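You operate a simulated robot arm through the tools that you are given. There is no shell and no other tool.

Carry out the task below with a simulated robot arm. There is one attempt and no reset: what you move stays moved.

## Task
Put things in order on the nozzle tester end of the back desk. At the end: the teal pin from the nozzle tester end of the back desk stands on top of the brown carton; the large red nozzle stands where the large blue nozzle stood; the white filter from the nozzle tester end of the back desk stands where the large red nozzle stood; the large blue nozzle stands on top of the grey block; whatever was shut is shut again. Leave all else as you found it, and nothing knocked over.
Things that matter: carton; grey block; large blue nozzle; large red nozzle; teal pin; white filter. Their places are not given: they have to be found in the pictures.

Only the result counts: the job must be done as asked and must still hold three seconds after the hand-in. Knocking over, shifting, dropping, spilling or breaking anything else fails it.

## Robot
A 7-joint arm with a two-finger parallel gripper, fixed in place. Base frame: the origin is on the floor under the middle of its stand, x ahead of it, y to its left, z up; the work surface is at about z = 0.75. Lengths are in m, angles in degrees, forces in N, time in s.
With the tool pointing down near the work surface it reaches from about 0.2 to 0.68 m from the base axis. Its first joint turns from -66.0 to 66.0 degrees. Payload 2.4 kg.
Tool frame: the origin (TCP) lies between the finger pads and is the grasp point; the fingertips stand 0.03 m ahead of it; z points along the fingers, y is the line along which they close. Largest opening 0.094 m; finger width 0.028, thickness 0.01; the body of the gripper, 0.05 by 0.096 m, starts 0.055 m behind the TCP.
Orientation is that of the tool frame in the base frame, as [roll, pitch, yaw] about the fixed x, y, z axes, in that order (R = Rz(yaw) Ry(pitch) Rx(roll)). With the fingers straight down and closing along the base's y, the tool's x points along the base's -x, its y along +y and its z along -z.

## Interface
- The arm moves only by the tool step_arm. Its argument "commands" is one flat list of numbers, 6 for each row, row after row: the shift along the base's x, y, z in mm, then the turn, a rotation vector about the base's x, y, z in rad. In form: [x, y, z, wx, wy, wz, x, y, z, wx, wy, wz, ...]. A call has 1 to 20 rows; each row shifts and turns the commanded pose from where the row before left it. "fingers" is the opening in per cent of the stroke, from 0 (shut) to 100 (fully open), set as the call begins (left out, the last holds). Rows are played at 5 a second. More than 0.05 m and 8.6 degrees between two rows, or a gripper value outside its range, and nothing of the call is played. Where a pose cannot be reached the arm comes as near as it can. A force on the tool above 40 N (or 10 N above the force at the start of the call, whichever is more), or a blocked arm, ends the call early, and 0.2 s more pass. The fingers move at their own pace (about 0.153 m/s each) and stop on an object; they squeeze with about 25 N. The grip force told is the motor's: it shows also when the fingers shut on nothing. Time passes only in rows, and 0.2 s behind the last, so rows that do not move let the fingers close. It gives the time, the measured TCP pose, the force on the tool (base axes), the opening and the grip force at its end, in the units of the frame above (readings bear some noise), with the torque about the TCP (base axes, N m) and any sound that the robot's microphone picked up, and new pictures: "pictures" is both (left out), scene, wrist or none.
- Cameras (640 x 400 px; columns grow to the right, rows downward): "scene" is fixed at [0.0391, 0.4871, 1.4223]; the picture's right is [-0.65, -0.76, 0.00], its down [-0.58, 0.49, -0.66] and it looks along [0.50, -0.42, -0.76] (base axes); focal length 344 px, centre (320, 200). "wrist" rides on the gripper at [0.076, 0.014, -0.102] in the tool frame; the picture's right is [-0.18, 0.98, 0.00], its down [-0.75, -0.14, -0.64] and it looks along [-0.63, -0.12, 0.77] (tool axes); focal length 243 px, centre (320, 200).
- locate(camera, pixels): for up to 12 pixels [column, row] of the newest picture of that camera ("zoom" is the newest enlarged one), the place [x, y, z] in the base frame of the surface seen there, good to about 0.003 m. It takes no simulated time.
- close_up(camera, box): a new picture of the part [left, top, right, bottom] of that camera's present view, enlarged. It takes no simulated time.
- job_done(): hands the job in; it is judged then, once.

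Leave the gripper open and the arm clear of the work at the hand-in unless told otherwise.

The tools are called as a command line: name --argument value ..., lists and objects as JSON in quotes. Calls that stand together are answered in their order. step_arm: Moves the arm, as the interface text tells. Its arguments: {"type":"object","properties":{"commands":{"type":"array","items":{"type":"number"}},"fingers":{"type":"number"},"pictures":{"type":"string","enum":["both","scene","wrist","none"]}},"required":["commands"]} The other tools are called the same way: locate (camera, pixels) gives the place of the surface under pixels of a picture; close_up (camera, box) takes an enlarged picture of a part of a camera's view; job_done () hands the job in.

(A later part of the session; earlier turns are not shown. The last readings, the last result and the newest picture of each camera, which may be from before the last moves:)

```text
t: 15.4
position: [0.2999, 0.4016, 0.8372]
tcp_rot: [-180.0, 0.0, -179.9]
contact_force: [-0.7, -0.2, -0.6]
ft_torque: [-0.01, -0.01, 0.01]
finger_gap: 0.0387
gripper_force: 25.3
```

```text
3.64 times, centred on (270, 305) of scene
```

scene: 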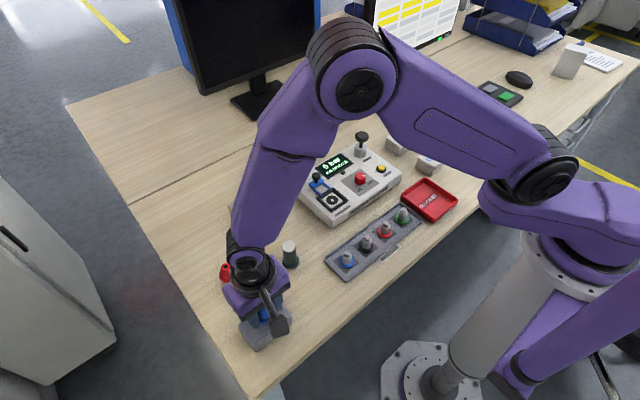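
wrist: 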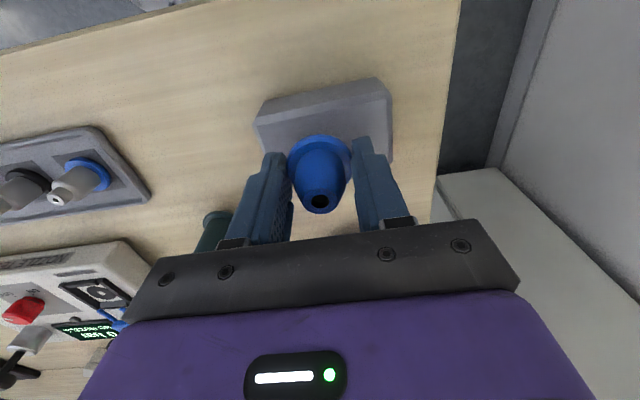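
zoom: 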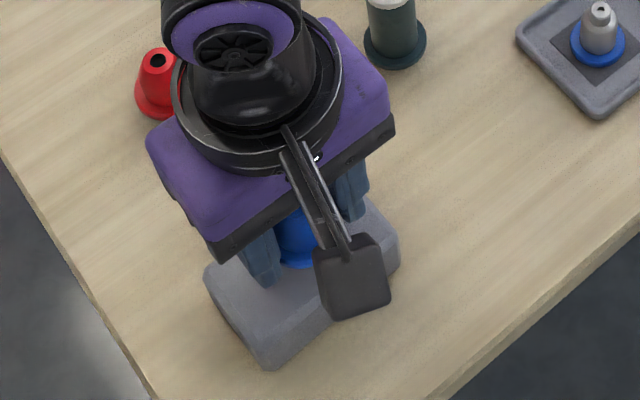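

The nozzle is centred above the block's top. I'll lower in small steps and watch the force.

step_arm --commands '[0, 0, -1.5, 0, 0, 0, 0, 0, -1.5, 0, 0, 0, 0, 0, -1, 0, 0, 0, 0, 0, -1, 0, 0, 0]' --pictures "none"

step_arm --commands '[0, 0, -1, 0, 0, 0, 0, 0, 0, 0, 0, 0]' --pictures "none"

```text
t: 16.4
position: [0.2987, 0.4017, 0.8333]
tcp_rot: [-180.0, -0.1, -180.0]
contact_force: [-1.2, 0.2, -0.5]
ft_torque: [-0.02, -0.01, 0.0]
finger_gap: 0.039
gripper_force: 24.7
```

```text
t: 17.0
position: [0.2979, 0.4022, 0.8304]
tcp_rot: [-180.0, 0.0, 179.9]
contact_force: [-0.8, -0.3, -1.6]
ft_torque: [-0.01, 0.02, -0.02]
finger_gap: 0.0387
gripper_force: 24.9
```

There's no clear contact yet at about 0.831. I'll continue in 0.7 mm steps.

step_arm --commands '[0, 0, -0.7, 0, 0, 0, 0, 0, 0, 0, 0, 0]' --pictures "none"

step_arm --commands '[0, 0, -0.7, 0, 0, 0, 0, 0, 0, 0, 0, 0]' --pictures "wrist"

close_up --camera "wrist" --box '[230, 90, 430, 225]'

```text
t: 17.6
position: [0.2974, 0.403, 0.8302]
tcp_rot: [180.0, 0.0, -180.0]
contact_force: [-0.1, -0.6, -0.9]
ft_torque: [0.02, 0.03, 0.0]
finger_gap: 0.039
gripper_force: 25.5
```

```text
t: 18.2
position: [0.2964, 0.4025, 0.8305]
tcp_rot: [180.0, 0.0, 180.0]
contact_force: [0.6, 0.4, -0.8]
ft_torque: [0.05, 0.0, 0.01]
finger_gap: 0.0386
gripper_force: 25.1
```

wrist: 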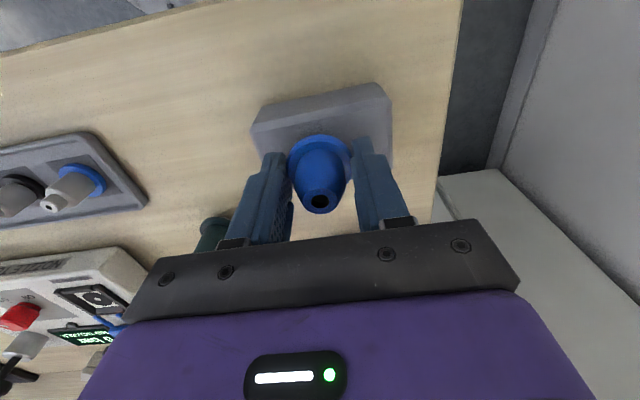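

```text
2.96 times, centred on (330, 158) of wrist
```

zoom: 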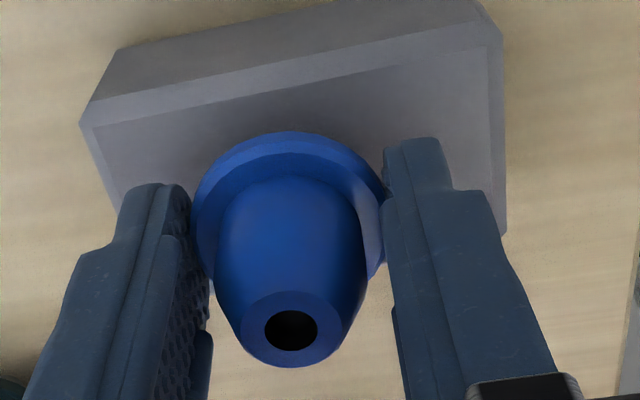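

There's still no contact, so I'll continue in small steps.

step_arm --commands '[0, 0, -0.7, 0, 0, 0, 0, 0, 0, 0, 0, 0]' --pictures "none"

step_arm --commands '[0, 0, -0.7, 0, 0, 0, 0, 0, 0, 0, 0, 0]' --pictures "none"

step_arm --commands '[0, 0, -0.7, 0, 0, 0, 0, 0, 0, 0, 0, 0]' --pictures "none"

```text
t: 18.8
position: [0.2972, 0.4019, 0.8298]
tcp_rot: [179.9, -0.1, 179.9]
contact_force: [-0.7, 0.1, -1.1]
ft_torque: [0.0, -0.01, -0.02]
finger_gap: 0.0389
gripper_force: 25.3
```

```text
t: 19.4
position: [0.2972, 0.4024, 0.8286]
tcp_rot: [180.0, 0.0, 180.0]
contact_force: [0.1, 0.2, -0.9]
ft_torque: [0.0, -0.02, -0.01]
finger_gap: 0.0387
gripper_force: 24.7
```

```text
t: 20.0
position: [0.2979, 0.4019, 0.8283]
tcp_rot: [179.9, 0.0, -180.0]
contact_force: [0.4, -0.1, -1.0]
ft_torque: [-0.01, -0.04, 0.01]
finger_gap: 0.0386
gripper_force: 25.4
```

The force still reads about -1 N, which is the nozzle's own weight. I'll keep going down gently.

step_arm --commands '[0, 0, -0.7, 0, 0, 0, 0, 0, 0, 0, 0, 0]' --pictures "none"

step_arm --commands '[0, 0, -0.7, 0, 0, 0, 0, 0, 0, 0, 0, 0]' --pictures "none"

close_up --camera "scene" --box '[220, 290, 310, 360]'

```text
t: 20.6
position: [0.2983, 0.4026, 0.8288]
tcp_rot: [-179.9, 0.0, 180.0]
contact_force: [0.9, -0.4, 0.3]
ft_torque: [0.02, -0.01, -0.02]
finger_gap: 0.0388
gripper_force: 25.3
```

```text
t: 21.2
position: [0.2975, 0.4017, 0.8274]
tcp_rot: [180.0, 0.0, 179.9]
contact_force: [-1.0, -2.7, 9.5]
ft_torque: [-0.05, 0.09, -0.02]
finger_gap: 0.0389
gripper_force: 25.1
```

```text
5.71 times, centred on (265, 325) of scene
```

zoom: 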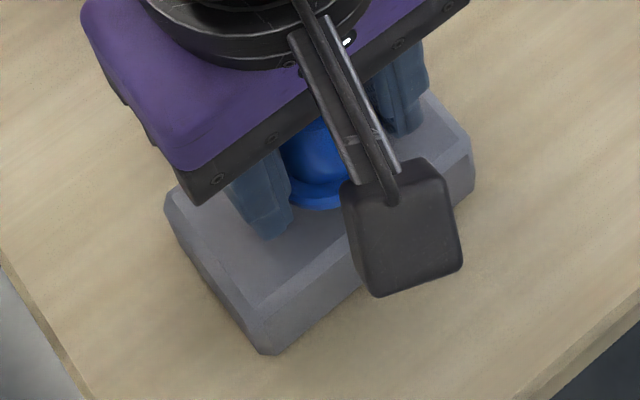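

Contact: the force rose to 9.5 N. I'll ease up 0.6 mm and open the fingers in stages.

step_arm --commands '[0, 0, 0.6, 0, 0, 0, 0, 0, 0, 0, 0, 0]' --pictures "none"

step_arm --commands '[0, 0, 0, 0, 0, 0, 0, 0, 0, 0, 0, 0]' --fingers 45 --pictures "none"

step_arm --commands '[0, 0, 0, 0, 0, 0, 0, 0, 0, 0, 0, 0]' --fingers 70 --pictures "wrist"

close_up --camera "wrist" --box '[230, 90, 430, 225]'

```text
t: 21.8
position: [0.2984, 0.402, 0.8282]
tcp_rot: [180.0, 0.0, -180.0]
contact_force: [0.5, -0.2, 0.1]
ft_torque: [-0.02, -0.02, 0.02]
finger_gap: 0.0386
gripper_force: 25.0
```

```text
t: 22.4
position: [0.2974, 0.4021, 0.8276]
tcp_rot: [-179.9, 0.1, 179.9]
contact_force: [0.8, -0.6, 0.4]
ft_torque: [0.04, 0.04, -0.01]
finger_gap: 0.0422
gripper_force: 0.0
```

```text
t: 23.0
position: [0.299, 0.4021, 0.8273]
tcp_rot: [-180.0, 0.0, -179.9]
contact_force: [0.7, -0.9, -0.3]
ft_torque: [-0.03, 0.01, -0.01]
finger_gap: 0.0659
gripper_force: 0.0
```

wrist: 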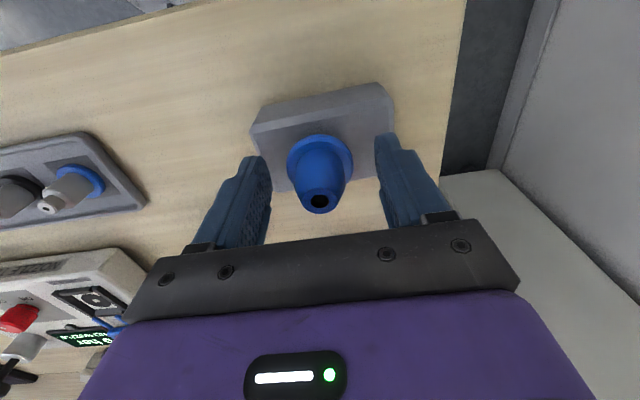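

```text
2.96 times, centred on (330, 158) of wrist
```

zoom: 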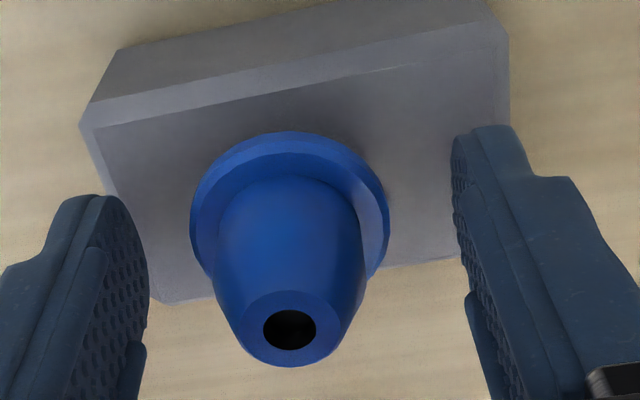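

Blue stands upright on the block with the fingers clear. I'll rise straight up, check it, and move over the red nozzle at about (0.4385, 0.4015).

step_arm --commands '[0, 0, 20, 0, 0, 0, 0, 0, 30, 0, 0, 0, 0, 0, 40, 0, 0, 0, 0, 0, 30, 0, 0, 0, 35, 0, 0, 0, 0, 0, 35, 0, 0, 0, 0, 0, 35, 0, 0, 0, 0, 0, 35, 0, 0, 0, 0, 0, 0, 0, 0, 0, 0, 0]'

close_up --camera "wrist" --box '[260, 10, 400, 140]'

close_up --camera "scene" --box '[220, 280, 310, 350]'

```text
t: 25.0
position: [0.4386, 0.4028, 0.9482]
tcp_rot: [-179.9, 0.1, 179.9]
contact_force: [-0.9, -0.5, 0.6]
ft_torque: [0.0, 0.01, -0.01]
finger_gap: 0.0658
gripper_force: 0.1
```

scene: 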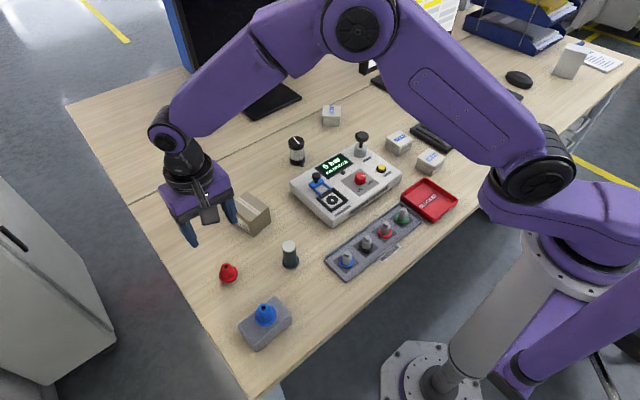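
wrist: 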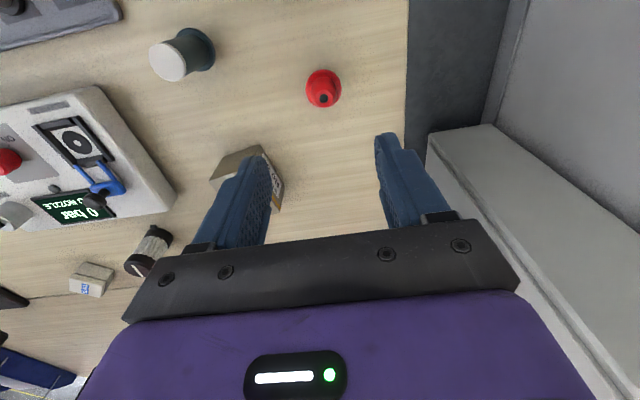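

```text
3.08 times, centred on (330, 75) of wrist
```

zoom: 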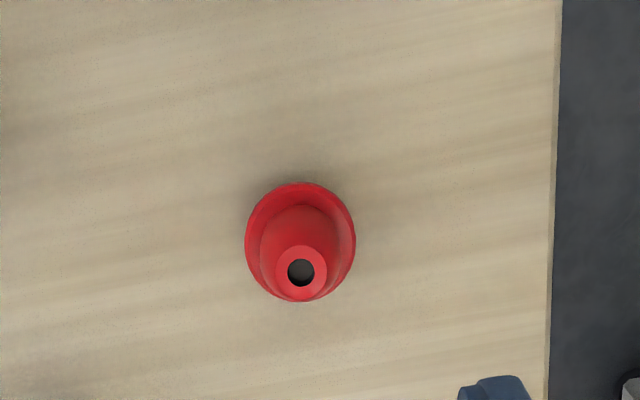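

```text
5.71 times, centred on (265, 315) of scene
```

zoom: 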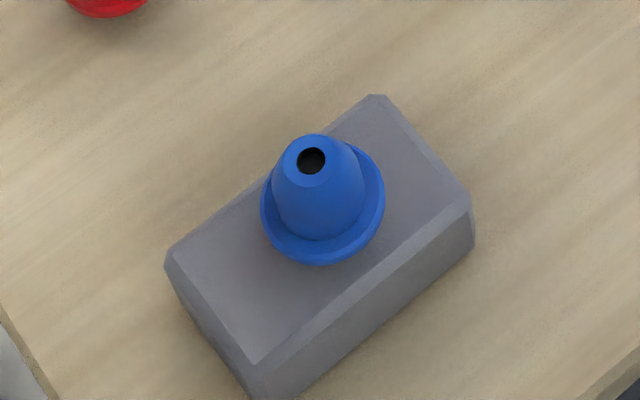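

Blue stands upright on the block. I'll locate the red nozzle's rim and flange from this wrist view.

locate --camera "wrist" --pixels '[[323.8, 91], [316.5, 98.4], [331, 98.4], [323.8, 105.5], [307, 88], [340.7, 88], [323.5, 71], [307, 85], [340.5, 85], [312, 77], [335, 77]]'

locate --camera "scene" --pixels '[[265, 306], [264, 311]]'

```text
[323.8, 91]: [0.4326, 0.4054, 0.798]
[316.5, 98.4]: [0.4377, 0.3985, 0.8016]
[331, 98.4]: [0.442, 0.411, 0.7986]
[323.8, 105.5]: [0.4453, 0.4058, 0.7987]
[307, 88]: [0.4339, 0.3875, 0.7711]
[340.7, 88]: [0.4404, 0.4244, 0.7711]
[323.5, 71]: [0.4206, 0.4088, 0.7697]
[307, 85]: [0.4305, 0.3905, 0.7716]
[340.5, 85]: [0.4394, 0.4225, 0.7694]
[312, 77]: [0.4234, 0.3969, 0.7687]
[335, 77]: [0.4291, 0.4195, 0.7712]
```

```text
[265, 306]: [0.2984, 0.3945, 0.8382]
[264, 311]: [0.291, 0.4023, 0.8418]
```

The wrist puts red's centre at about (0.4395, 0.4055) and the scene at about (0.439, 0.4025). I'll shift +3 mm in y, descend to z≈0.86 and measure again.

step_arm --commands '[1, 3, -30, 0, 0, 0, 0, 0, -30, 0, 0, 0, 0, 0, -28, 0, 0, 0, 0, 0, 0, 0, 0, 0]' --pictures "wrist"

close_up --camera "wrist" --box '[230, 70, 410, 210]'

```text
t: 26.0
position: [0.4394, 0.4035, 0.8603]
tcp_rot: [-180.0, 0.0, 179.9]
contact_force: [0.3, 0.8, 0.4]
ft_torque: [-0.01, -0.03, 0.0]
finger_gap: 0.066
gripper_force: 0.0
```

wrist: 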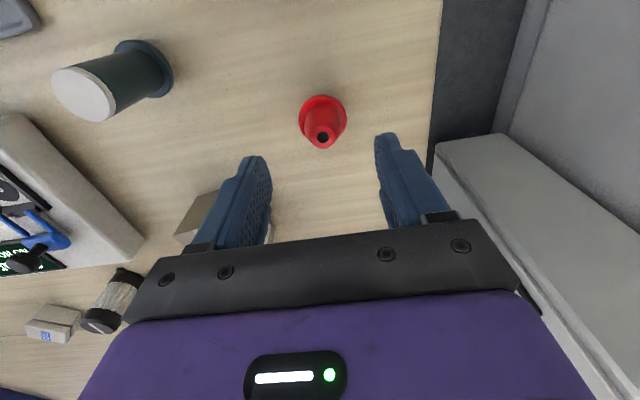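

```text
2.86 times, centred on (320, 140) of wrist
```

zoom: 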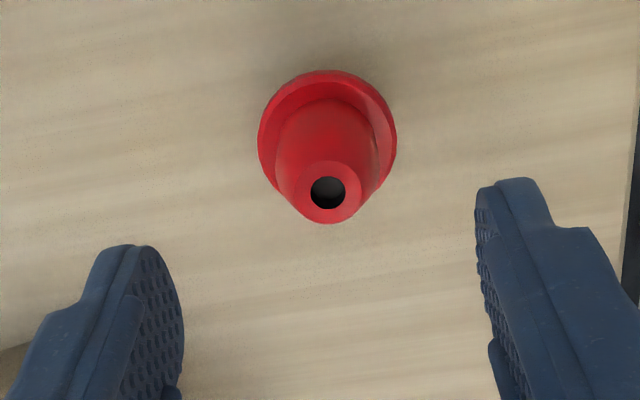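

The nozzle's axis is about 1.9 mm to +y of the finger midline, and its fore-aft offset matches blue's before gripping. I'll shift +1.9 mm in y and descend to grip height.

step_arm --commands '[0, 1.9, -25, 0, 0, 0, 0, 0, -25, 0, 0, 0, 0, 0, -22, 0, 0, 0, 0, 0, 0, 0, 0, 0]' --pictures "none"

step_arm --commands '[0, 0, 0, 0, 0, 0, 0, 0, 0, 0, 0, 0]' --fingers 50 --pictures "wrist"

close_up --camera "wrist" --box '[230, 110, 410, 225]'

```text
t: 27.0
position: [0.4373, 0.4049, 0.788]
tcp_rot: [180.0, 0.0, 180.0]
contact_force: [-0.1, 0.6, -0.1]
ft_torque: [-0.01, -0.02, -0.02]
finger_gap: 0.0657
gripper_force: 0.1
```

```text
t: 27.6
position: [0.4381, 0.4048, 0.7881]
tcp_rot: [-179.9, 0.0, -179.9]
contact_force: [-0.4, 0.6, -1.2]
ft_torque: [0.03, 0.02, -0.01]
finger_gap: 0.0471
gripper_force: 0.1
```

wrist: 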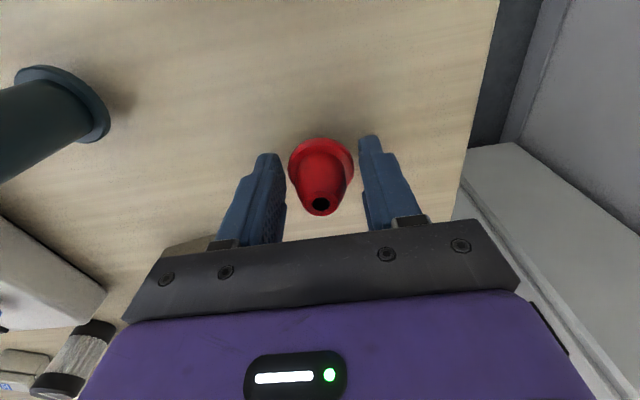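

```text
3.48 times, centred on (320, 168) of wrist
```

zoom: 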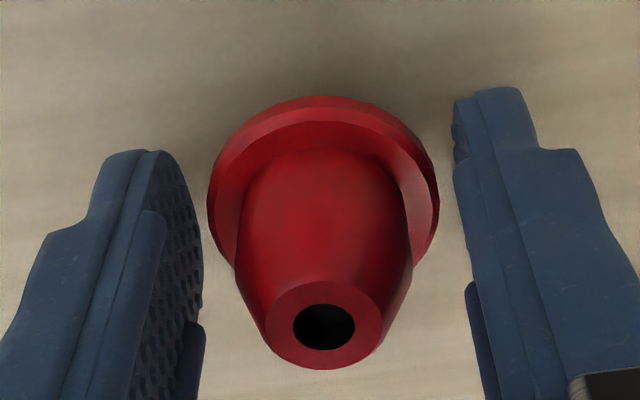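

Compared with blue's gripped view, red sits about 0.5 mm to +y and about 3 mm to +x of where blue sat in the fingers. I'll shift by that amount and close in stages.

step_arm --commands '[2.7, 0.5, 0, 0, 0, 0, 0, 0, 0, 0, 0, 0]' --pictures "none"

step_arm --commands '[0, 0, 0, 0, 0, 0, 0, 0, 0, 0, 0, 0]' --fingers 45 --pictures "none"

step_arm --commands '[0, 0, 0, 0, 0, 0, 0, 0, 0, 0, 0, 0, 0, 0, 0, 0, 0, 0]' --fingers 0 --pictures "wrist"

close_up --camera "wrist" --box '[230, 110, 410, 225]'

```text
t: 28.2
position: [0.4397, 0.4061, 0.7885]
tcp_rot: [179.9, 0.0, -180.0]
contact_force: [-0.1, -0.8, 0.0]
ft_torque: [0.03, 0.0, -0.02]
finger_gap: 0.0471
gripper_force: 0.1
```

```text
t: 28.8
position: [0.4404, 0.4068, 0.789]
tcp_rot: [-180.0, 0.0, -179.9]
contact_force: [-0.7, -0.2, -0.1]
ft_torque: [-0.01, 0.02, -0.02]
finger_gap: 0.042
gripper_force: 0.0
```

```text
t: 29.6
position: [0.4403, 0.4065, 0.7877]
tcp_rot: [180.0, 0.0, 180.0]
contact_force: [-0.4, -0.9, 0.3]
ft_torque: [-0.01, -0.02, 0.03]
finger_gap: 0.0388
gripper_force: 25.0
```

wrist: 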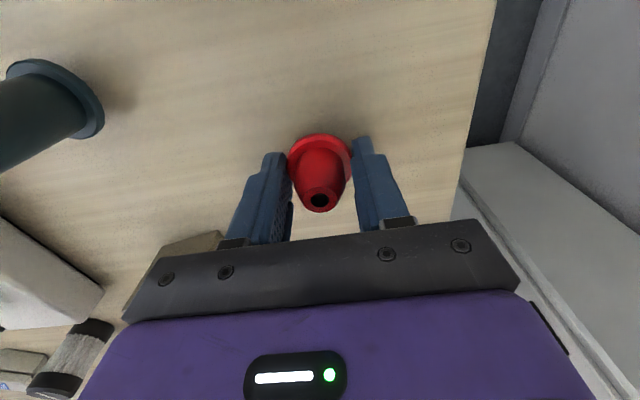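

```text
3.48 times, centred on (320, 168) of wrist
```

zoom: 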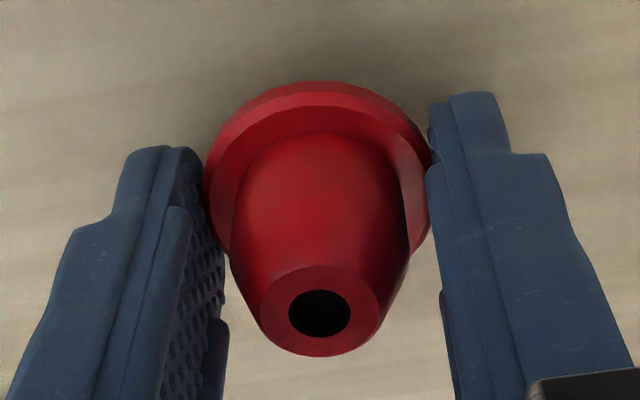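

Red sits in the fingers exactly as blue did: hole at zoom (320,314), 38.8 mm gap, 25 N. I'll lift it and check.

step_arm --commands '[0, 0, 5, 0, 0, 0, 0, 0, 10, 0, 0, 0, 0, 0, 25, 0, 0, 0, 0, 0, 40, 0, 0, 0, 0, 0, 50, 0, 0, 0, 0, 0, 50, 0, 0, 0]' --pictures "wrist"

close_up --camera "wrist" --box '[230, 110, 410, 225]'

```text
t: 31.0
position: [0.441, 0.4065, 0.9726]
tcp_rot: [-180.0, 0.0, -180.0]
contact_force: [-0.1, -0.9, -0.1]
ft_torque: [0.0, -0.04, 0.0]
finger_gap: 0.0391
gripper_force: 25.3
```

wrist: 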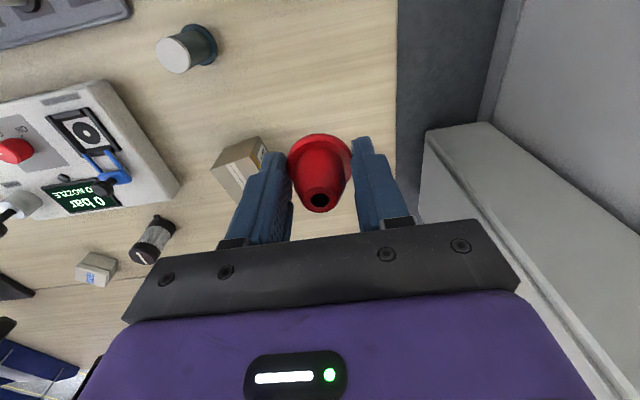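

```text
3.48 times, centred on (320, 168) of wrist
```

zoom: 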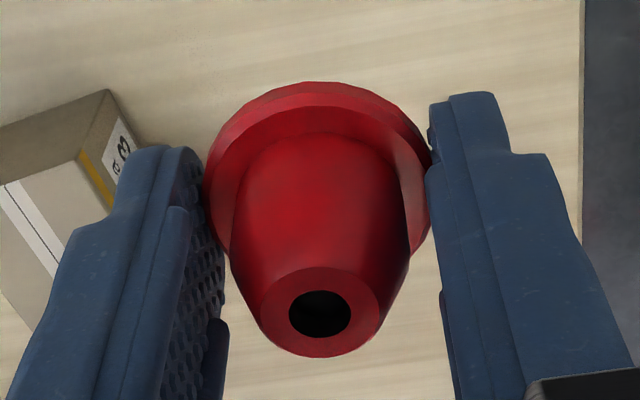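

Red hangs straight. I'll carry it back along the reverse path, a total of (-161.2, -582.9) mm with a -90° turn, to above blue's old spot.

step_arm --commands '[-11.514, -41.636, 0, 0, 0, -0.1122, -11.514, -41.636, 0, 0, 0, -0.1122, -11.514, -41.636, 0, 0, 0, -0.1122, -11.514, -41.636, 0, 0, 0, -0.1122, -11.514, -41.636, 0, 0, 0, -0.1122, -11.514, -41.636, 0, 0, 0, -0.1122, -11.514, -41.636, 0, 0, 0, -0.1122, -11.514, -41.636, 0, 0, 0, -0.1122, -11.514, -41.636, 0, 0, 0, -0.1122, -11.514, -41.636, 0, 0, 0, -0.1122, -11.514, -41.636, 0, 0, 0, -0.1122, -11.514, -41.636, 0, 0, 0, -0.1122, -11.514, -41.636, 0, 0, 0, -0.1122, -11.518, -41.632, 0, 0, 0, -0.1122, 0, 0, 0, 0, 0, 0]'

```text
t: 34.2
position: [0.2801, -0.1755, 0.9646]
tcp_rot: [-180.0, 0.0, 89.8]
contact_force: [-0.4, 0.3, -1.6]
ft_torque: [0.0, -0.02, 0.0]
finger_gap: 0.0389
gripper_force: 25.2
```

scene: 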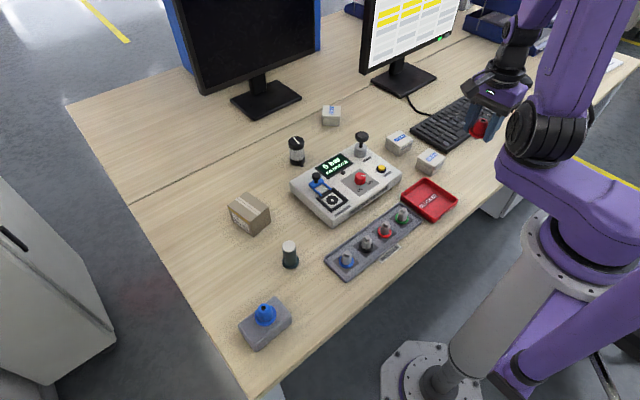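
wrist: 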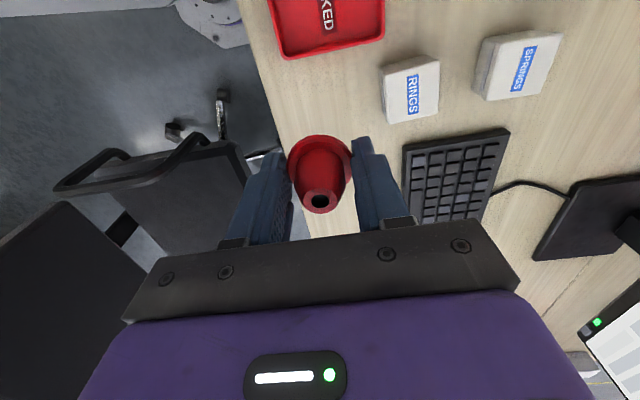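

I'm above blue's old spot at a measured (0.2801, -0.1755). I'll lower to 4 mm above the table-contact height.

step_arm --commands '[0, 0, -45, 0, 0, 0, 0, 0, -45, 0, 0, 0, 0, 0, -40, 0, 0, 0, 0, 0, -30, 0, 0, 0, 0, 0, -15.7, 0, 0, 0, 0, 0, 0, 0, 0, 0]'

close_up --camera "wrist" --box '[180, 80, 460, 235]'

```text
t: 35.6
position: [0.2801, -0.1755, 0.7912]
tcp_rot: [180.0, 0.0, 90.0]
contact_force: [-0.2, 1.0, -1.4]
ft_torque: [-0.01, 0.01, -0.01]
finger_gap: 0.0387
gripper_force: 25.1
```

scene: 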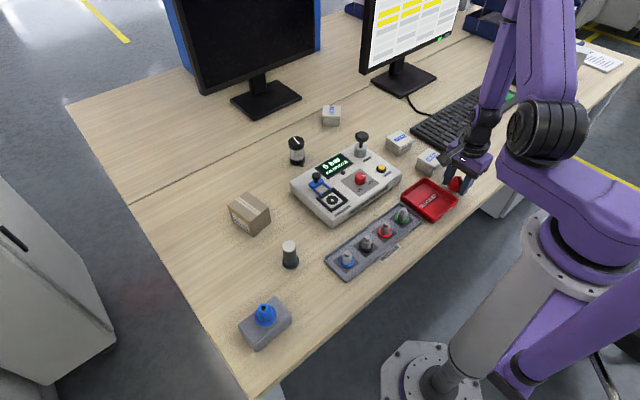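
wrist: 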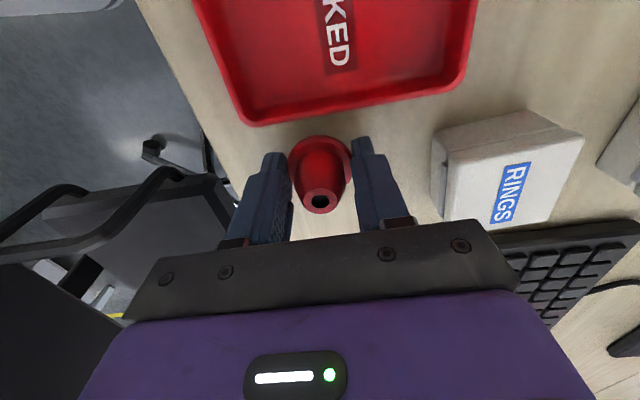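

```text
2.29 times, centred on (320, 158) of wrist
```

zoom: 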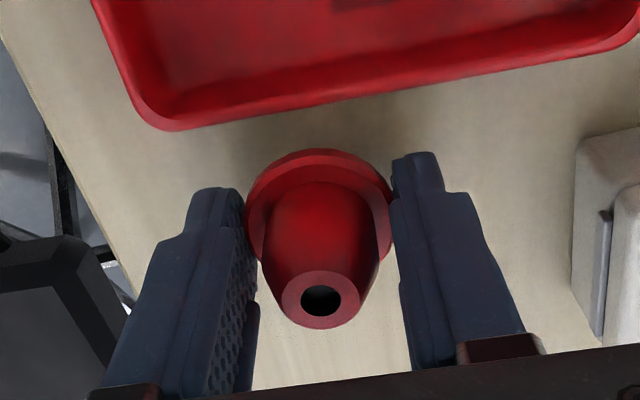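

The tray and box edges line up with the earlier gripped view of blue. I'll lower in small steps until contact.

step_arm --commands '[0, 0, -1.5, 0, 0, 0, 0, 0, -1.5, 0, 0, 0, 0, 0, 0, 0, 0, 0]' --pictures "none"

step_arm --commands '[0, 0, -0.7, 0, 0, 0, 0, 0, 0, 0, 0, 0]' --pictures "none"

step_arm --commands '[0, 0, -0.6, 0, 0, 0, 0, 0, 0, 0, 0, 0]' --pictures "none"

```text
t: 36.4
position: [0.2802, -0.1756, 0.7883]
tcp_rot: [180.0, 0.1, 90.0]
contact_force: [-1.0, 0.4, -1.1]
ft_torque: [0.04, 0.0, 0.0]
finger_gap: 0.0387
gripper_force: 24.6
```

```text
t: 37.0
position: [0.2801, -0.1759, 0.7894]
tcp_rot: [180.0, 0.0, 89.8]
contact_force: [-4.5, -1.5, 23.1]
ft_torque: [-0.11, 0.1, 0.0]
finger_gap: 0.039
gripper_force: 25.3
```

```text
t: 37.6
position: [0.2814, -0.1762, 0.7862]
tcp_rot: [180.0, 0.1, 89.9]
contact_force: [-5.1, -0.9, 23.5]
ft_torque: [-0.07, 0.14, -0.01]
finger_gap: 0.0387
gripper_force: 24.8
```

Contact reads 23 N, so I'll ease back up about 1 mm until the load clears, then open in stages.

step_arm --commands '[0, 0, 0.6, 0, 0, 0, 0, 0, 0, 0, 0, 0]' --pictures "none"

step_arm --commands '[0, 0, 0.4, 0, 0, 0, 0, 0, 0, 0, 0, 0]' --pictures "wrist"

close_up --camera "wrist" --box '[230, 110, 410, 225]'

```text
t: 38.2
position: [0.2809, -0.1761, 0.7883]
tcp_rot: [-180.0, 0.0, 89.9]
contact_force: [0.0, -0.2, -0.6]
ft_torque: [-0.01, 0.03, -0.02]
finger_gap: 0.0389
gripper_force: 24.9
```

```text
t: 38.8
position: [0.2802, -0.1756, 0.787]
tcp_rot: [-180.0, 0.0, 90.0]
contact_force: [-0.4, 0.0, -0.5]
ft_torque: [0.01, -0.01, -0.02]
finger_gap: 0.0387
gripper_force: 24.5
```

wrist: 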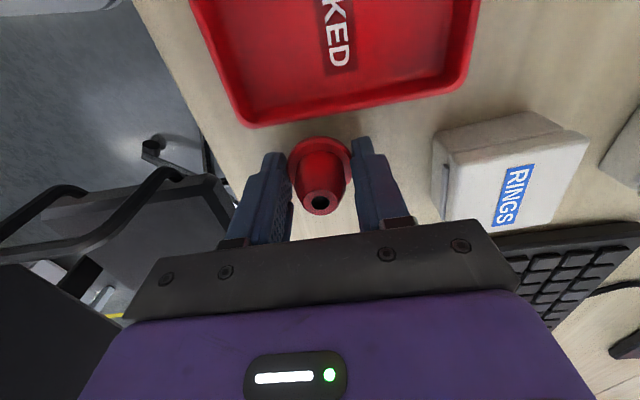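

```text
3.48 times, centred on (320, 168) of wrist
```

zoom: 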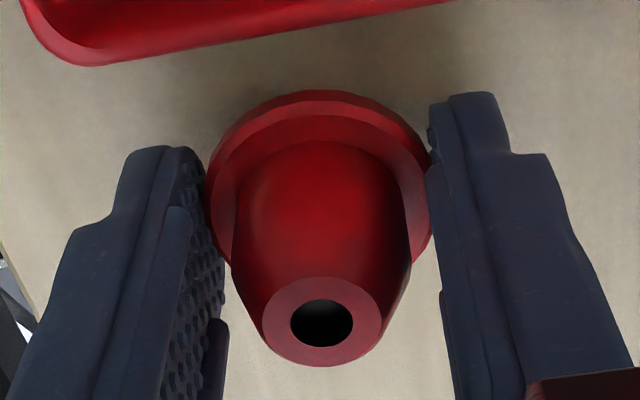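

The load is gone, but the nozzle slid up about 2 mm in the fingers and may be hanging just above the table. I'll lower again in 0.4 mm steps and stop at the first light contact.

step_arm --commands '[0, 0, -0.4, 0, 0, 0, 0, 0, 0, 0, 0, 0]' --pictures "none"

step_arm --commands '[0, 0, -0.4, 0, 0, 0, 0, 0, 0, 0, 0, 0]' --pictures "none"

```text
t: 39.4
position: [0.2798, -0.1745, 0.7879]
tcp_rot: [-180.0, -0.1, 90.0]
contact_force: [0.0, 0.0, -0.5]
ft_torque: [0.01, -0.02, -0.01]
finger_gap: 0.0389
gripper_force: 25.3
```

```text
t: 40.0
position: [0.2794, -0.1763, 0.7889]
tcp_rot: [179.9, 0.1, 90.0]
contact_force: [-0.5, 0.2, -0.5]
ft_torque: [-0.01, 0.04, 0.01]
finger_gap: 0.039
gripper_force: 25.4
```

Still no contact, so I'll continue.

step_arm --commands '[0, 0, -0.4, 0, 0, 0, 0, 0, 0, 0, 0, 0]' --pictures "none"

step_arm --commands '[0, 0, -0.4, 0, 0, 0, 0, 0, 0, 0, 0, 0]' --pictures "wrist"

close_up --camera "wrist" --box '[230, 110, 410, 225]'

close_up --camera "scene" --box '[425, 150, 485, 200]'

```text
t: 40.6
position: [0.2809, -0.1755, 0.7878]
tcp_rot: [-180.0, 0.0, 89.8]
contact_force: [-2.1, 0.1, 12.6]
ft_torque: [0.02, 0.05, 0.04]
finger_gap: 0.0388
gripper_force: 24.8
```

```text
t: 41.2
position: [0.2806, -0.1751, 0.7871]
tcp_rot: [-180.0, 0.1, 89.8]
contact_force: [-2.4, 0.2, 23.8]
ft_torque: [-0.01, 0.1, -0.01]
finger_gap: 0.0386
gripper_force: 25.0
```

wrist: 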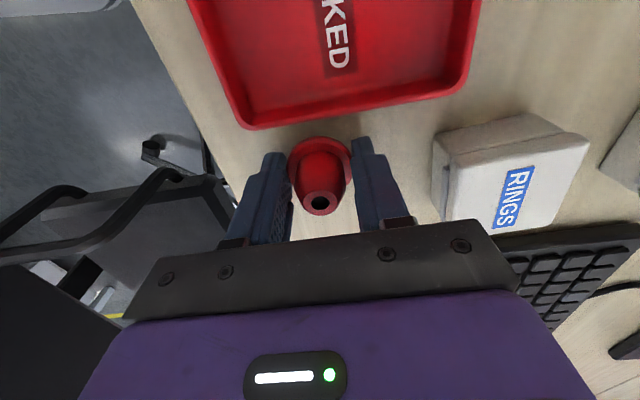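

```text
3.48 times, centred on (320, 168) of wrist
```

zoom: 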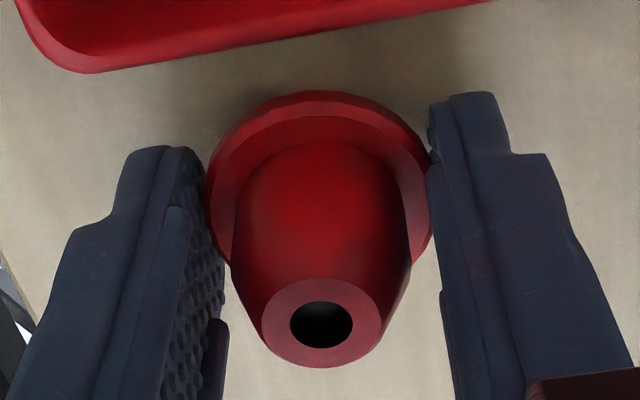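

```text
8.00 times, centred on (455, 175) of scene
```

zoom: 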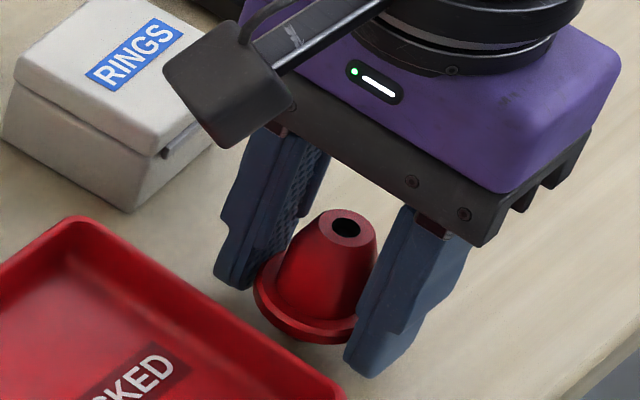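

That's firm contact with the nozzle upright. I'll back off 0.5 mm and open in stages.

step_arm --commands '[0, 0, 0.5, 0, 0, 0, 0, 0, 0, 0, 0, 0]' --pictures "none"

step_arm --commands '[0, 0, 0, 0, 0, 0, 0, 0, 0, 0, 0, 0]' --fingers 45 --pictures "none"

step_arm --commands '[0, 0, 0, 0, 0, 0, 0, 0, 0, 0, 0, 0]' --fingers 70 --pictures "both"

close_up --camera "wrist" --box '[230, 110, 410, 225]'

```text
t: 41.8
position: [0.2807, -0.1742, 0.7864]
tcp_rot: [180.0, 0.0, 90.1]
contact_force: [0.6, 0.0, -1.4]
ft_torque: [-0.02, 0.0, -0.03]
finger_gap: 0.0387
gripper_force: 25.3
```

```text
t: 42.4
position: [0.2806, -0.1762, 0.7878]
tcp_rot: [179.9, 0.0, 90.0]
contact_force: [-0.1, -0.3, -0.3]
ft_torque: [0.0, 0.02, -0.02]
finger_gap: 0.0422
gripper_force: 0.0
```

```text
t: 43.0
position: [0.2808, -0.176, 0.7873]
tcp_rot: [-179.9, 0.0, 90.0]
contact_force: [-0.9, 0.1, 0.3]
ft_torque: [0.01, -0.01, -0.03]
finger_gap: 0.0658
gripper_force: 0.1
```

scene: 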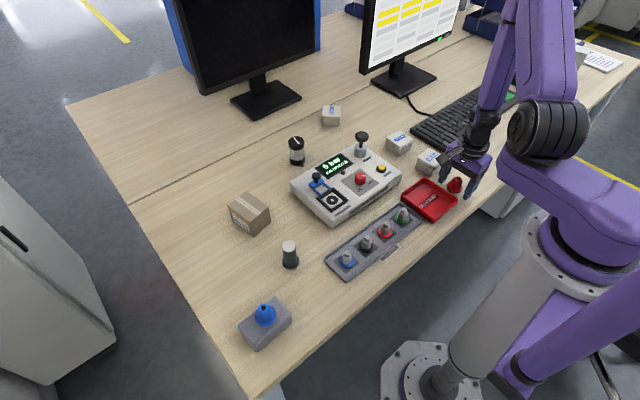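
wrist: 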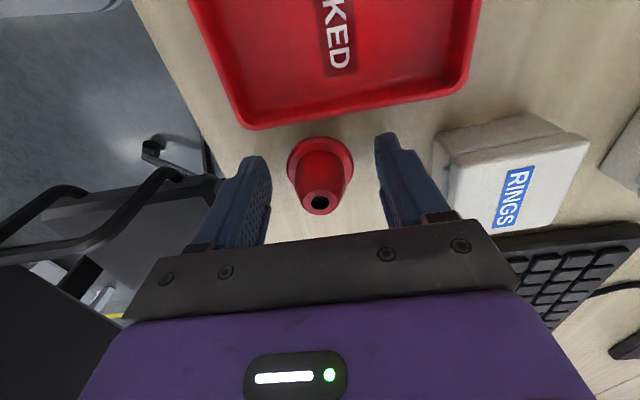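

```text
3.48 times, centred on (320, 168) of wrist
```

zoom: 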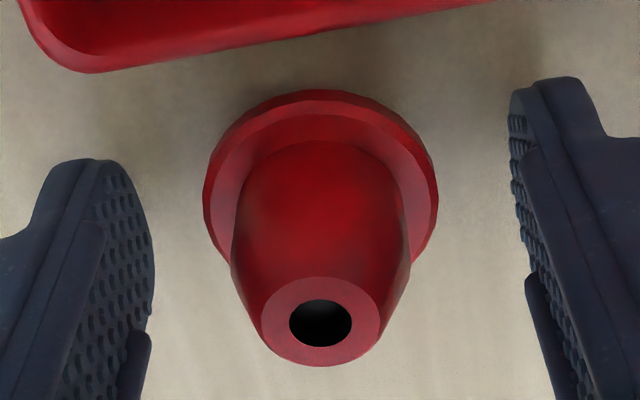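

Red stands upright on blue's old spot. I'll rise straight up, then check the heights of the tester's tall parts before heading for the filter.

step_arm --commands '[0, 0, 20, 0, 0, 0, 0, 0, 40, 0, 0, 0, 0, 0, 50, 0, 0, 0, 0, 0, 50, 0, 0, 0, 0, 0, 10, 0, 0, 0]'

close_up --camera "scene" --box '[425, 160, 485, 210]'

locate --camera "scene" --pixels '[[361, 135], [316, 176], [312, 166], [345, 148], [360, 178], [297, 140], [291, 142], [303, 143], [297, 148], [293, 184], [336, 155], [302, 167]]'

```text
t: 44.2
position: [0.2788, -0.1734, 0.9566]
tcp_rot: [-180.0, 0.0, 89.9]
contact_force: [0.6, -0.6, 0.3]
ft_torque: [0.01, 0.01, 0.04]
finger_gap: 0.0658
gripper_force: 0.1
```

scene: 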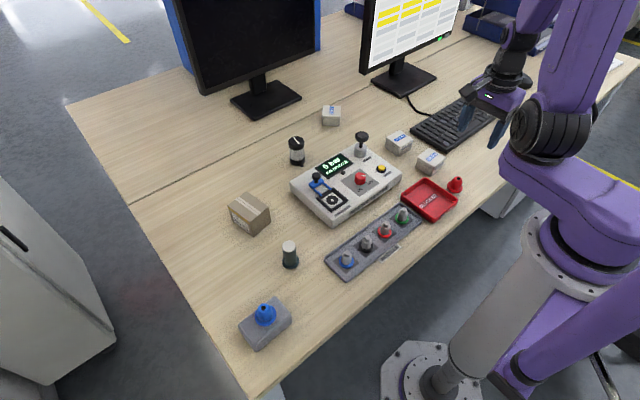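
wrist: 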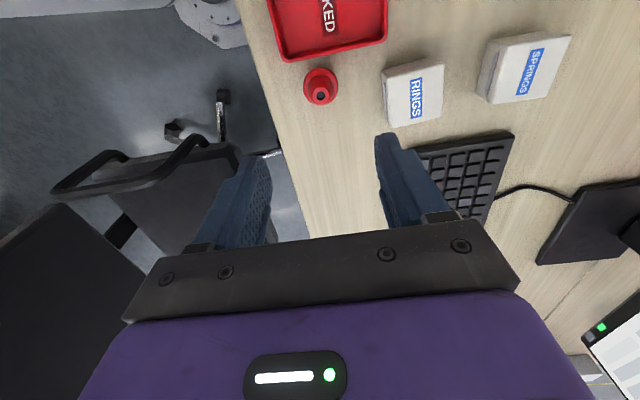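

```text
8.00 times, centred on (455, 185) of scene
```

zoom: 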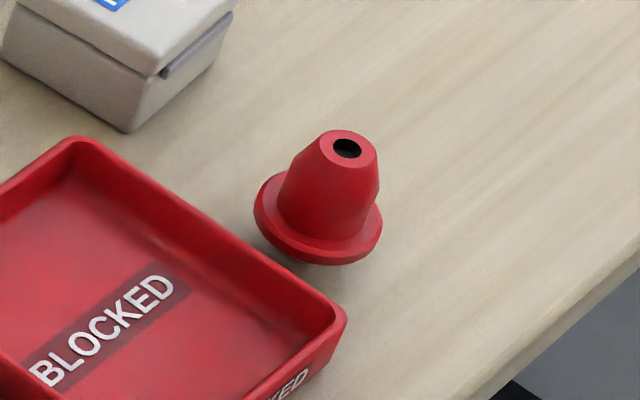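

```text
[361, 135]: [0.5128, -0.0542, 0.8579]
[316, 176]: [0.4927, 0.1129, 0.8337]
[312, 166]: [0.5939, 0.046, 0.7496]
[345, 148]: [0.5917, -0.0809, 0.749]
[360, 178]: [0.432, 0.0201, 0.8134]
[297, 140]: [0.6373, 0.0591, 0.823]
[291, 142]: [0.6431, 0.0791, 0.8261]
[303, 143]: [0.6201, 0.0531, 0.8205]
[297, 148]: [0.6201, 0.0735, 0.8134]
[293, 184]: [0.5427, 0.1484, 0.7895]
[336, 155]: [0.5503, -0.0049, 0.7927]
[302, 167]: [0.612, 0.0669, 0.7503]
```

Red matches blue's old position to the pixel: hole at zoom (347,148), flange 254–382. Next is the filter, so I'll take a tight close-up of it to get its centre.

close_up --camera "scene" --box '[275, 125, 325, 175]'

locate --camera "zoom" --pixels '[[290, 95], [232, 125], [349, 135], [290, 165], [290, 128], [243, 280], [357, 285], [295, 322], [335, 330], [338, 318], [260, 230], [340, 230]]'

```text
8.00 times, centred on (300, 150) of scene
```

zoom: 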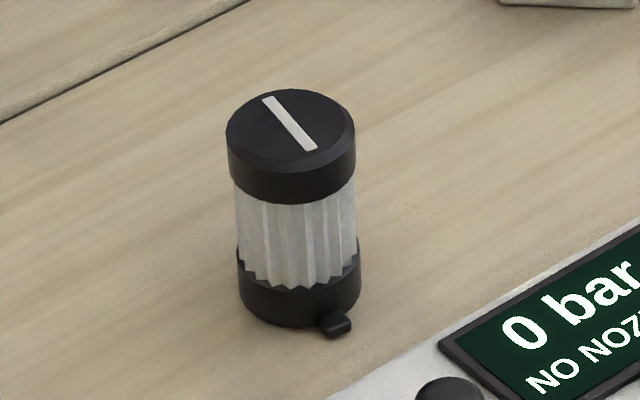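

```text
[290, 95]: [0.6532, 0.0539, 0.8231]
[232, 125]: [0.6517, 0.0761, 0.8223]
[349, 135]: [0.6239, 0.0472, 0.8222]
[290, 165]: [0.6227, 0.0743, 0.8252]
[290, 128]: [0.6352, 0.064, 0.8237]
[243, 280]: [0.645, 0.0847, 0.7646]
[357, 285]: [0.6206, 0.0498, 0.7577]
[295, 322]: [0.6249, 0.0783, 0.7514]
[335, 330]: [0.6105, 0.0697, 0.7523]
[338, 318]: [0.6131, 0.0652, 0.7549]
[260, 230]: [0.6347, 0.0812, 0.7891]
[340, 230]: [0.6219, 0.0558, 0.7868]
```

The filter's centre is about (0.638, 0.063), with a 42–44 mm diameter, the top at 0.824 and a small lug pointing to -x. Closing along y avoids the lug. I'll swing over at z≈0.957, turning back +90°.

step_arm --commands '[29.75, 19.92, 0, 0, 0, 0.1309, 29.75, 19.92, 0, 0, 0, 0.1309, 29.75, 19.92, 0, 0, 0, 0.1309, 29.75, 19.92, 0, 0, 0, 0.1309, 29.75, 19.92, 0, 0, 0, 0.1309, 29.75, 19.92, 0, 0, 0, 0.1309, 29.75, 19.92, 0, 0, 0, 0.1309, 29.75, 19.92, 0, 0, 0, 0.1309, 29.75, 19.92, 0, 0, 0, 0.1309, 29.75, 19.92, 0, 0, 0, 0.1309, 29.75, 19.92, 0, 0, 0, 0.1309, 29.75, 19.92, 0, 0, 0, 0.1309, 0, 0, 0, 0, 0, 0]' --fingers 85

close_up --camera "wrist" --box '[230, 30, 420, 170]'

```text
t: 47.0
position: [0.6383, 0.0626, 0.9592]
tcp_rot: [-180.0, 0.0, -179.9]
contact_force: [-0.3, -0.2, -0.2]
ft_torque: [0.04, -0.03, -0.01]
finger_gap: 0.0799
gripper_force: 0.0
```

scene: 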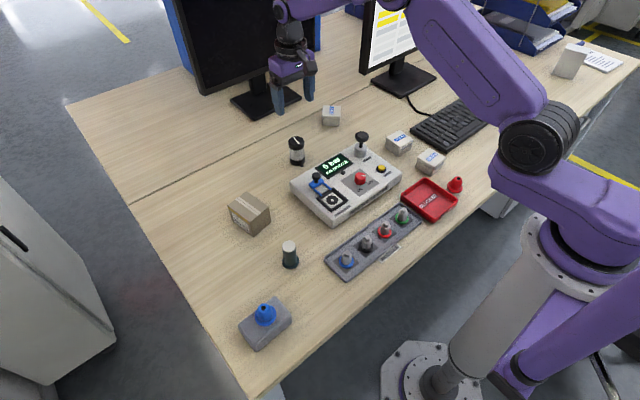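
wrist: 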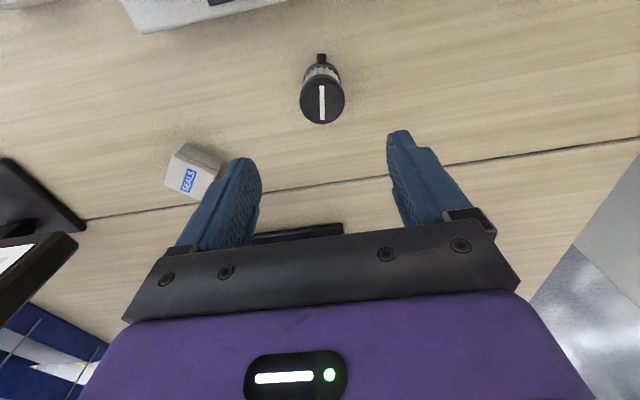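

```text
2.86 times, centred on (325, 100) of wrist
```

zoom: 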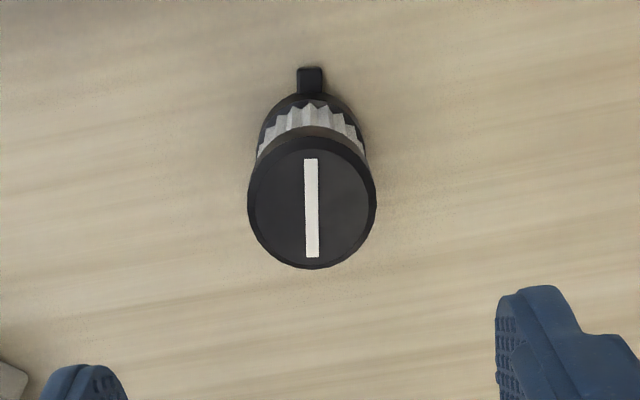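

From this view the filter's axis is about 2 mm to -x and 1.7 mm to +y of the TCP. I'll shift by that much and descend to just above the cap to verify.

step_arm --commands '[-2, 1.7, -30, 0, 0, 0, 0, 0, -30, 0, 0, 0, 0, 0, -25, 0, 0, 0, 0, 0, 0, 0, 0, 0]' --pictures "wrist"

close_up --camera "wrist" --box '[230, 70, 420, 210]'

```text
t: 48.0
position: [0.6368, 0.0639, 0.8724]
tcp_rot: [179.9, 0.0, 180.0]
contact_force: [0.4, -0.5, -0.5]
ft_torque: [0.02, -0.02, 0.03]
finger_gap: 0.0799
gripper_force: 0.1
```

wrist: 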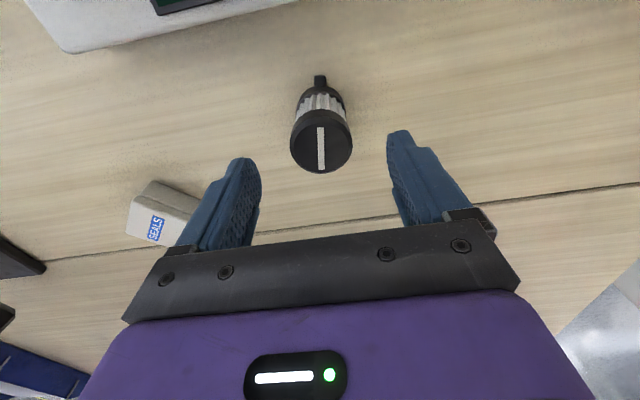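

```text
2.86 times, centred on (325, 140) of wrist
```

zoom: 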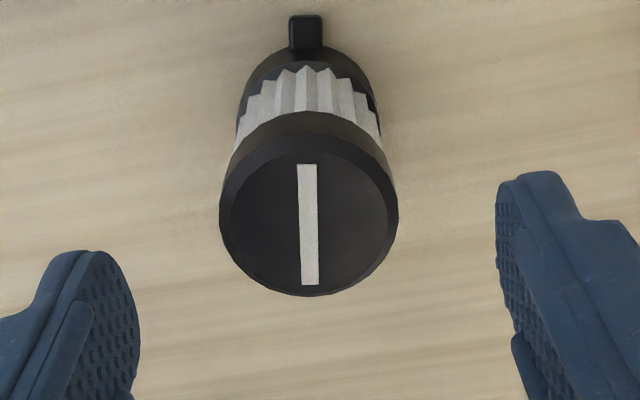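

The filter is nearly centred between the fingers, with a small correction of about +2.3 mm in x and +0.3 mm in y. I'll apply it and descend to grip height at TCP z≈0.793.

step_arm --commands '[2.3, 0.3, -25, 0, 0, 0, 0, 0, -25, 0, 0, 0, 0, 0, -28.6, 0, 0, 0, 0, 0, 0, 0, 0, 0]'

close_up --camera "wrist" --box '[220, 90, 420, 240]'

```text
t: 49.0
position: [0.6379, 0.0651, 0.795]
tcp_rot: [-180.0, 0.1, -180.0]
contact_force: [0.0, -0.8, 0.2]
ft_torque: [-0.02, 0.0, -0.01]
finger_gap: 0.0801
gripper_force: 0.0
```

scene: 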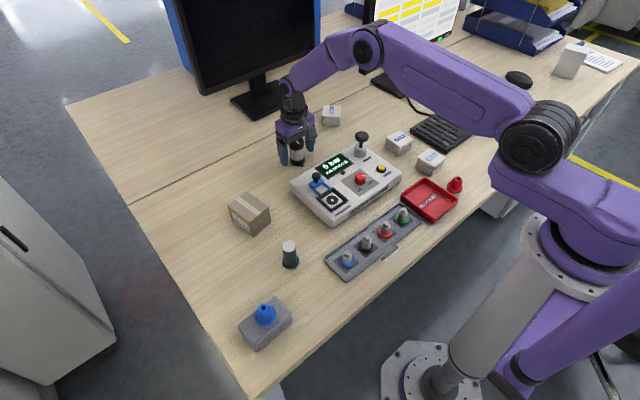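
wrist: 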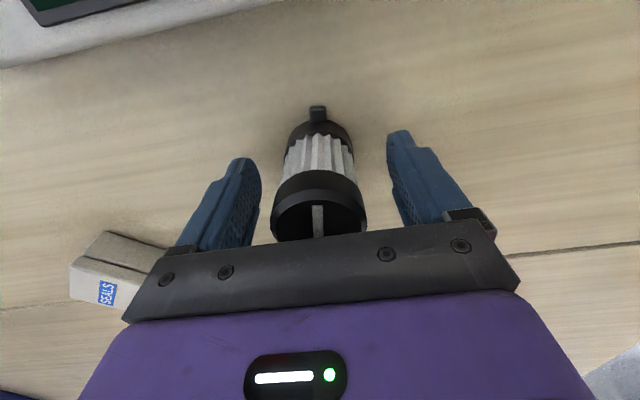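

```text
2.67 times, centred on (320, 165) of wrist
```

zoom: 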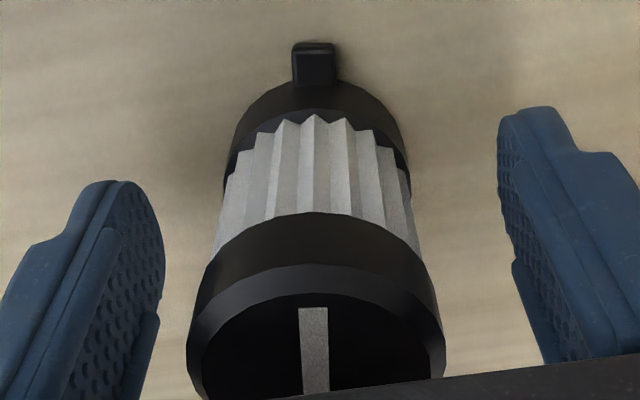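

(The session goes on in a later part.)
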